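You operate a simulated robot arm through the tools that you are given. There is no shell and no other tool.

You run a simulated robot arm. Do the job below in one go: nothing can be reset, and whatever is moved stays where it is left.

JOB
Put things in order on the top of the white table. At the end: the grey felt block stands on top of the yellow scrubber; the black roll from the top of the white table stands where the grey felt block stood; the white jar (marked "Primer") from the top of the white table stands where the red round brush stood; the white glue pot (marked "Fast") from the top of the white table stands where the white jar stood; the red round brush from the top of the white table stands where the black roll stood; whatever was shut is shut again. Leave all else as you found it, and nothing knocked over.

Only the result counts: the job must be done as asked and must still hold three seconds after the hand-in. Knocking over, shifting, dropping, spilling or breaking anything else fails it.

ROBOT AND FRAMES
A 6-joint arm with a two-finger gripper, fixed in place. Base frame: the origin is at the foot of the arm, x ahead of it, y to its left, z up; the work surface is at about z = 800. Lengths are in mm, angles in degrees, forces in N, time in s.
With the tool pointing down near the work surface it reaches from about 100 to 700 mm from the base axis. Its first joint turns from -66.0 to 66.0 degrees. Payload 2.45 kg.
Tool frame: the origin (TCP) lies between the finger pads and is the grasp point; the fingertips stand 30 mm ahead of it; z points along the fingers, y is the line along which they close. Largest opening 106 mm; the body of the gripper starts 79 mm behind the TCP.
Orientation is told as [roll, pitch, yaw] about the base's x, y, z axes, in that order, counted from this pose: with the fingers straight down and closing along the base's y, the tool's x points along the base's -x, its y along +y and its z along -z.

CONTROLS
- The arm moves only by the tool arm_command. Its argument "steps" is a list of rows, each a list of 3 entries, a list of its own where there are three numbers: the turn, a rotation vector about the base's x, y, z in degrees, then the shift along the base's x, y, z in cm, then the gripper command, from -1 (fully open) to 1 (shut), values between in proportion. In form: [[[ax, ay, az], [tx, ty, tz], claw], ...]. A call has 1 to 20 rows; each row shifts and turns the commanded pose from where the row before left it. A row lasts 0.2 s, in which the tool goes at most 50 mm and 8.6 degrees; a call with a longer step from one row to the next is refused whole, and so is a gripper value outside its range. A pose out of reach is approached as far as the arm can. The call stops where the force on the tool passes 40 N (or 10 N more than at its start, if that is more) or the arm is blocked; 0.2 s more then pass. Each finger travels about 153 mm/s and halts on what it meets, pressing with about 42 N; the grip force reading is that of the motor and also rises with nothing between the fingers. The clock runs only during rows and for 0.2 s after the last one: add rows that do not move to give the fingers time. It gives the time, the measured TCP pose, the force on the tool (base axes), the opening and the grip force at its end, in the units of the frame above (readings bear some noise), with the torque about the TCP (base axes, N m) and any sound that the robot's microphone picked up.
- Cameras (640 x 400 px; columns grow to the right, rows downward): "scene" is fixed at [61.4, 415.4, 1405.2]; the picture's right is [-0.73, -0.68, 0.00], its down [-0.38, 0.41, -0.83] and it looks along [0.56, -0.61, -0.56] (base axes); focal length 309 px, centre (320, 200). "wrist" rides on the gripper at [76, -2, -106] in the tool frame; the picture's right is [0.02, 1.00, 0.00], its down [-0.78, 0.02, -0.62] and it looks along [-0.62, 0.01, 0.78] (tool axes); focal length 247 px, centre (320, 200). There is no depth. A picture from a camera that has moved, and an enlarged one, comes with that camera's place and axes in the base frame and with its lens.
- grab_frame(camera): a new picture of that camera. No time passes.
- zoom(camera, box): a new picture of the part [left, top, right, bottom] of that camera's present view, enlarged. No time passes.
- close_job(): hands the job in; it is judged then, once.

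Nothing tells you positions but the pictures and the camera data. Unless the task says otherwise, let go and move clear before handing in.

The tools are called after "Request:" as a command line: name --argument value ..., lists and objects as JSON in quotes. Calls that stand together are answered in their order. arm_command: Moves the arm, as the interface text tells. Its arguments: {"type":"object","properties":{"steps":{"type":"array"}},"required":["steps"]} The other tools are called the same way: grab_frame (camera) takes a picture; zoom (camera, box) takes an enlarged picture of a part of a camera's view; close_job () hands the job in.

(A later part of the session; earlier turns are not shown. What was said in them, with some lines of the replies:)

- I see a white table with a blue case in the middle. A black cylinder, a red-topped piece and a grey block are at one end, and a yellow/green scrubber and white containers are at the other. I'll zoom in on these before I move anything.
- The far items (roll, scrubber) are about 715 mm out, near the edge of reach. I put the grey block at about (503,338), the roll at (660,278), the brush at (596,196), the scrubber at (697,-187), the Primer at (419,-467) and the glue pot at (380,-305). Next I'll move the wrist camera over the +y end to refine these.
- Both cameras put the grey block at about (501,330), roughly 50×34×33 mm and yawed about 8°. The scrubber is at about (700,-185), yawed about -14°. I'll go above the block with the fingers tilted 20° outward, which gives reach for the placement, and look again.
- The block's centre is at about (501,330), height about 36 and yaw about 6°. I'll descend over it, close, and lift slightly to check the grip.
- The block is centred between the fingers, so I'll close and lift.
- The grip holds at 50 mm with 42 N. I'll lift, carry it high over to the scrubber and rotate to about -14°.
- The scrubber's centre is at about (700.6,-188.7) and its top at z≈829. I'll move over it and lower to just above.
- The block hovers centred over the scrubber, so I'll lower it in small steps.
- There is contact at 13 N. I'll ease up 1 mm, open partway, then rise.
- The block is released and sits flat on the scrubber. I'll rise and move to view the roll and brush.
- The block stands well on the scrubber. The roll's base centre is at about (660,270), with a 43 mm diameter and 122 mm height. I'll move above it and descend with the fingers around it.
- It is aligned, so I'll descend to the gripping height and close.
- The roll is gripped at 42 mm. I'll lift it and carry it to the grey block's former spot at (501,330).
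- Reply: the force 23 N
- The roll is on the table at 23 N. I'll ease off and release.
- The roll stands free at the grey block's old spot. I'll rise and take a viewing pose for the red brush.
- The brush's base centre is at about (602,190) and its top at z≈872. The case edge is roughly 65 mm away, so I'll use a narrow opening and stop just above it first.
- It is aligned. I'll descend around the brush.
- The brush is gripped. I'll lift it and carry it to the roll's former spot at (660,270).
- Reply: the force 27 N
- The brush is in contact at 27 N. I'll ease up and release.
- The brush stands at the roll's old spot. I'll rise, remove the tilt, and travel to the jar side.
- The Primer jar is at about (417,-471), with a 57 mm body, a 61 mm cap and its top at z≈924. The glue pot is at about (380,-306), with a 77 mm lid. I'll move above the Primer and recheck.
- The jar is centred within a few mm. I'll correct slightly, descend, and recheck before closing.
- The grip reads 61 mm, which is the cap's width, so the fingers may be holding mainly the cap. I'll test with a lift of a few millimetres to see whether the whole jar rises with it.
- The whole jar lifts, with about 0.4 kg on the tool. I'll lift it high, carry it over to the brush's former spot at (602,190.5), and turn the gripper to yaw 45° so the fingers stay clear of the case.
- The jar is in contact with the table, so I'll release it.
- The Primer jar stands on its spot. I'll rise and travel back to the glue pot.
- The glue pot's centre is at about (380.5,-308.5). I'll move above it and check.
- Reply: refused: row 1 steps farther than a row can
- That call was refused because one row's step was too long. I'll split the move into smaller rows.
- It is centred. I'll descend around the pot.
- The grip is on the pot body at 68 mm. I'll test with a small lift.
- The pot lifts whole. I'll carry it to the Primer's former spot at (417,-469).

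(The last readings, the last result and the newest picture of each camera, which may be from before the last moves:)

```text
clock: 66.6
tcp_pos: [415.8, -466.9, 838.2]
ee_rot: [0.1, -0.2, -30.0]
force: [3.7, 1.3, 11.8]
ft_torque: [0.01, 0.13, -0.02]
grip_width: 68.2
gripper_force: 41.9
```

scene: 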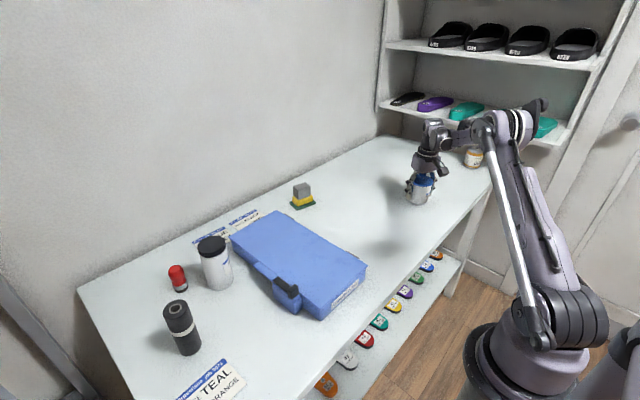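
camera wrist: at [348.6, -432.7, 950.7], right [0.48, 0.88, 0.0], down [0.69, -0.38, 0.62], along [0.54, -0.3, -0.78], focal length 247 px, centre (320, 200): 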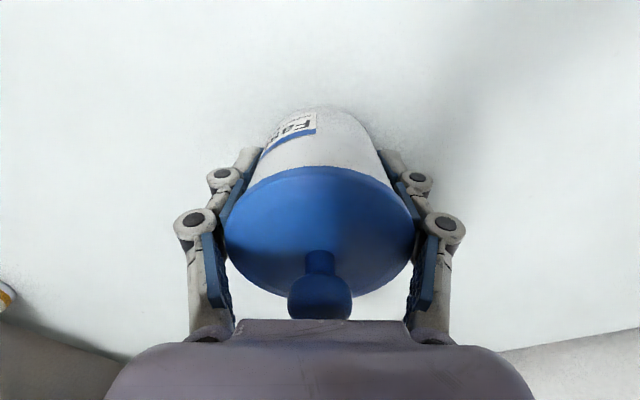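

Contact, so I'll release fully.

Request:
arm_command --steps '[[[0, 0, 0], [0, 0, 0.05], 1], [[0, 0, 0], [0, 0, 0], -0.4], [[0, 0, 0], [0, 0, 0], -0.7], [[0, 0, 0], [0, 0, 0], -1], [[0, 0, 0], [0, 0, 0], -1]]'

Request:
grab_frame --camera "wrist"

```text
clock: 67.8
tcp_pos: [415.3, -467.5, 837.5]
ee_rot: [-0.1, 0.0, -30.1]
force: [-0.2, -0.3, 0.2]
ft_torque: [-0.05, 0.0, -0.04]
grip_width: 106.1
gripper_force: 0.0
```

```text
taken
camera wrist: at [348.7, -428.9, 943.2], right [0.48, 0.88, 0.0], down [0.69, -0.38, 0.62], along [0.54, -0.3, -0.78], focal length 247 px, centre (320, 200)
```

wrist: 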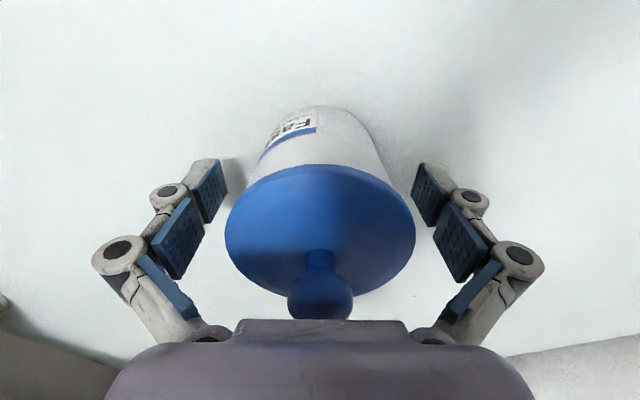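

The pot is free and upright. I'll rise straight up, move clear, and inspect everything.

Request:
arm_command --steps '[[[0, 0, 0], [0, 0, 2], -1], [[0, 0, 0], [0, 0, 4], -1], [[0, 0, 0], [0, 0, 4.5], -1], [[0, 0, 0], [0, 0, 4.5], -1], [[0, 0, 0], [-2, 4, 2], -1], [[0, 0, 0], [-2, 4, 2], -1], [[0, 0, 0], [-2, 4, 2], -1], [[0, 0, 0], [-2, 4, 2], -1], [[0, 0, 0], [-1, 4, 2], -1], [[0, 0, 0], [-1, 4, 0], -1], [[0, 0, 0], [0, 0, 0], -1]]'

Request:
grab_frame --camera "scene"

Request:
zoom --camera "scene" --box '[130, 170, 390, 400]'

Request:
zoom --camera "scene" --box '[370, 120, 510, 240]'

Request:
grab_frame --camera "wrist"

```text
clock: 70.2
tcp_pos: [316.3, -221.8, 1088.7]
ee_rot: [0.1, 0.0, -30.1]
force: [-0.6, -0.9, -0.4]
ft_torque: [-0.03, -0.01, 0.0]
grip_width: 105.8
gripper_force: 0.0
```

```text
taken
```

scene: 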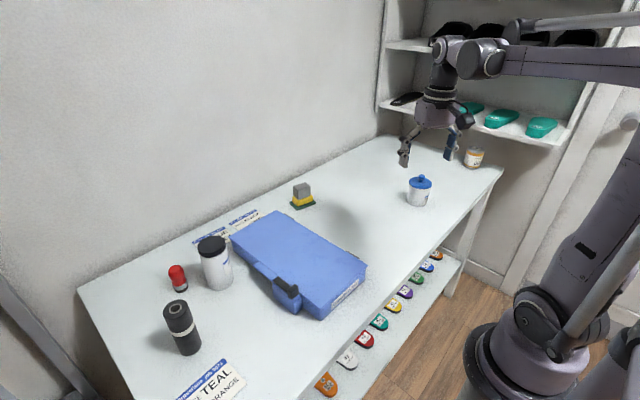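

```text
1.74 times, centred on (260, 285) of scene
camera zoom: at [61.3, 415.4, 1405.2], right [-0.73, -0.68, 0.0], down [-0.38, 0.41, -0.83], along [0.56, -0.61, -0.56], focal length 537 px, centre (424, 52)
```

zoom: 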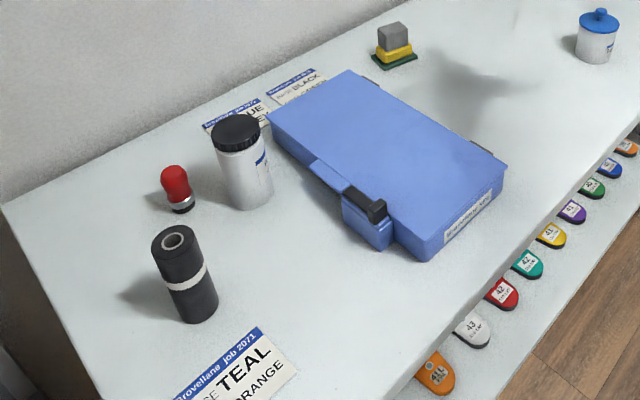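

```text
3.33 times, centred on (440, 180) of scene
camera zoom: at [61.3, 415.4, 1405.2], right [-0.73, -0.68, 0.0], down [-0.38, 0.41, -0.83], along [0.56, -0.61, -0.56], focal length 1029 px, centre (-80, 267)
```

zoom: 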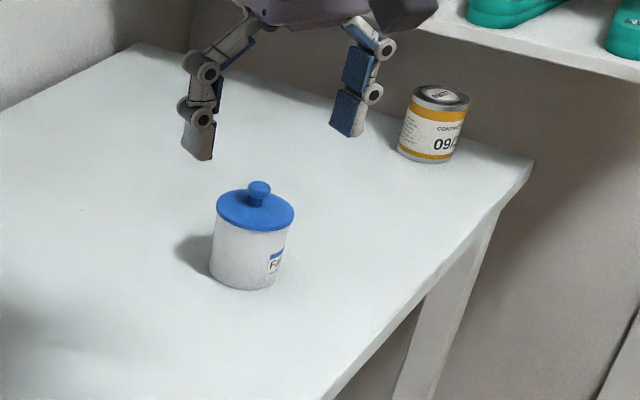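

```text
taken
camera wrist: at [249.3, -184.7, 1194.5], right [0.48, 0.88, 0.0], down [0.69, -0.38, 0.62], along [0.54, -0.3, -0.78], focal length 247 px, centre (320, 200)
```

wrist: 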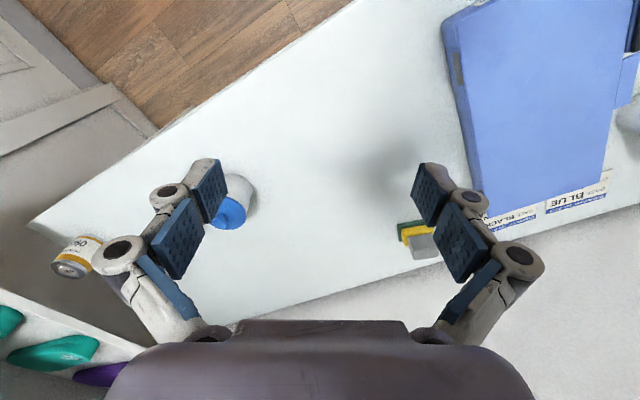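

The final view matches the job. The grey block sits on the scrubber, the roll stands on the block's old spot and the brush on the roll's. The Primer jar stands on the brush's spot and the glue pot on the jar's, all upright with lids on, and the case is untouched and still shut. The arm is clear, so I'm handing in.

Request:
close_job

```text
The job is handed in.
```

The job is handed in, and the last pictures show everything where you asked for it:

- **Grey felt block:** it stands flat on top of the yellow scrubber.
- **Black roll:** it stands where the grey felt block was.
- **Red round brush:** it stands where the black roll was.
- **White "Primer" jar:** it stands where the red brush was.
- **White "Fast" glue pot:** it stands where the Primer jar was.

Everything I moved is upright, and both lids stayed on. The blue case was not touched and is still shut. By my estimates from the pictures, each item is within a few millimetres of its target spot. The gripper is open and clear of the table.
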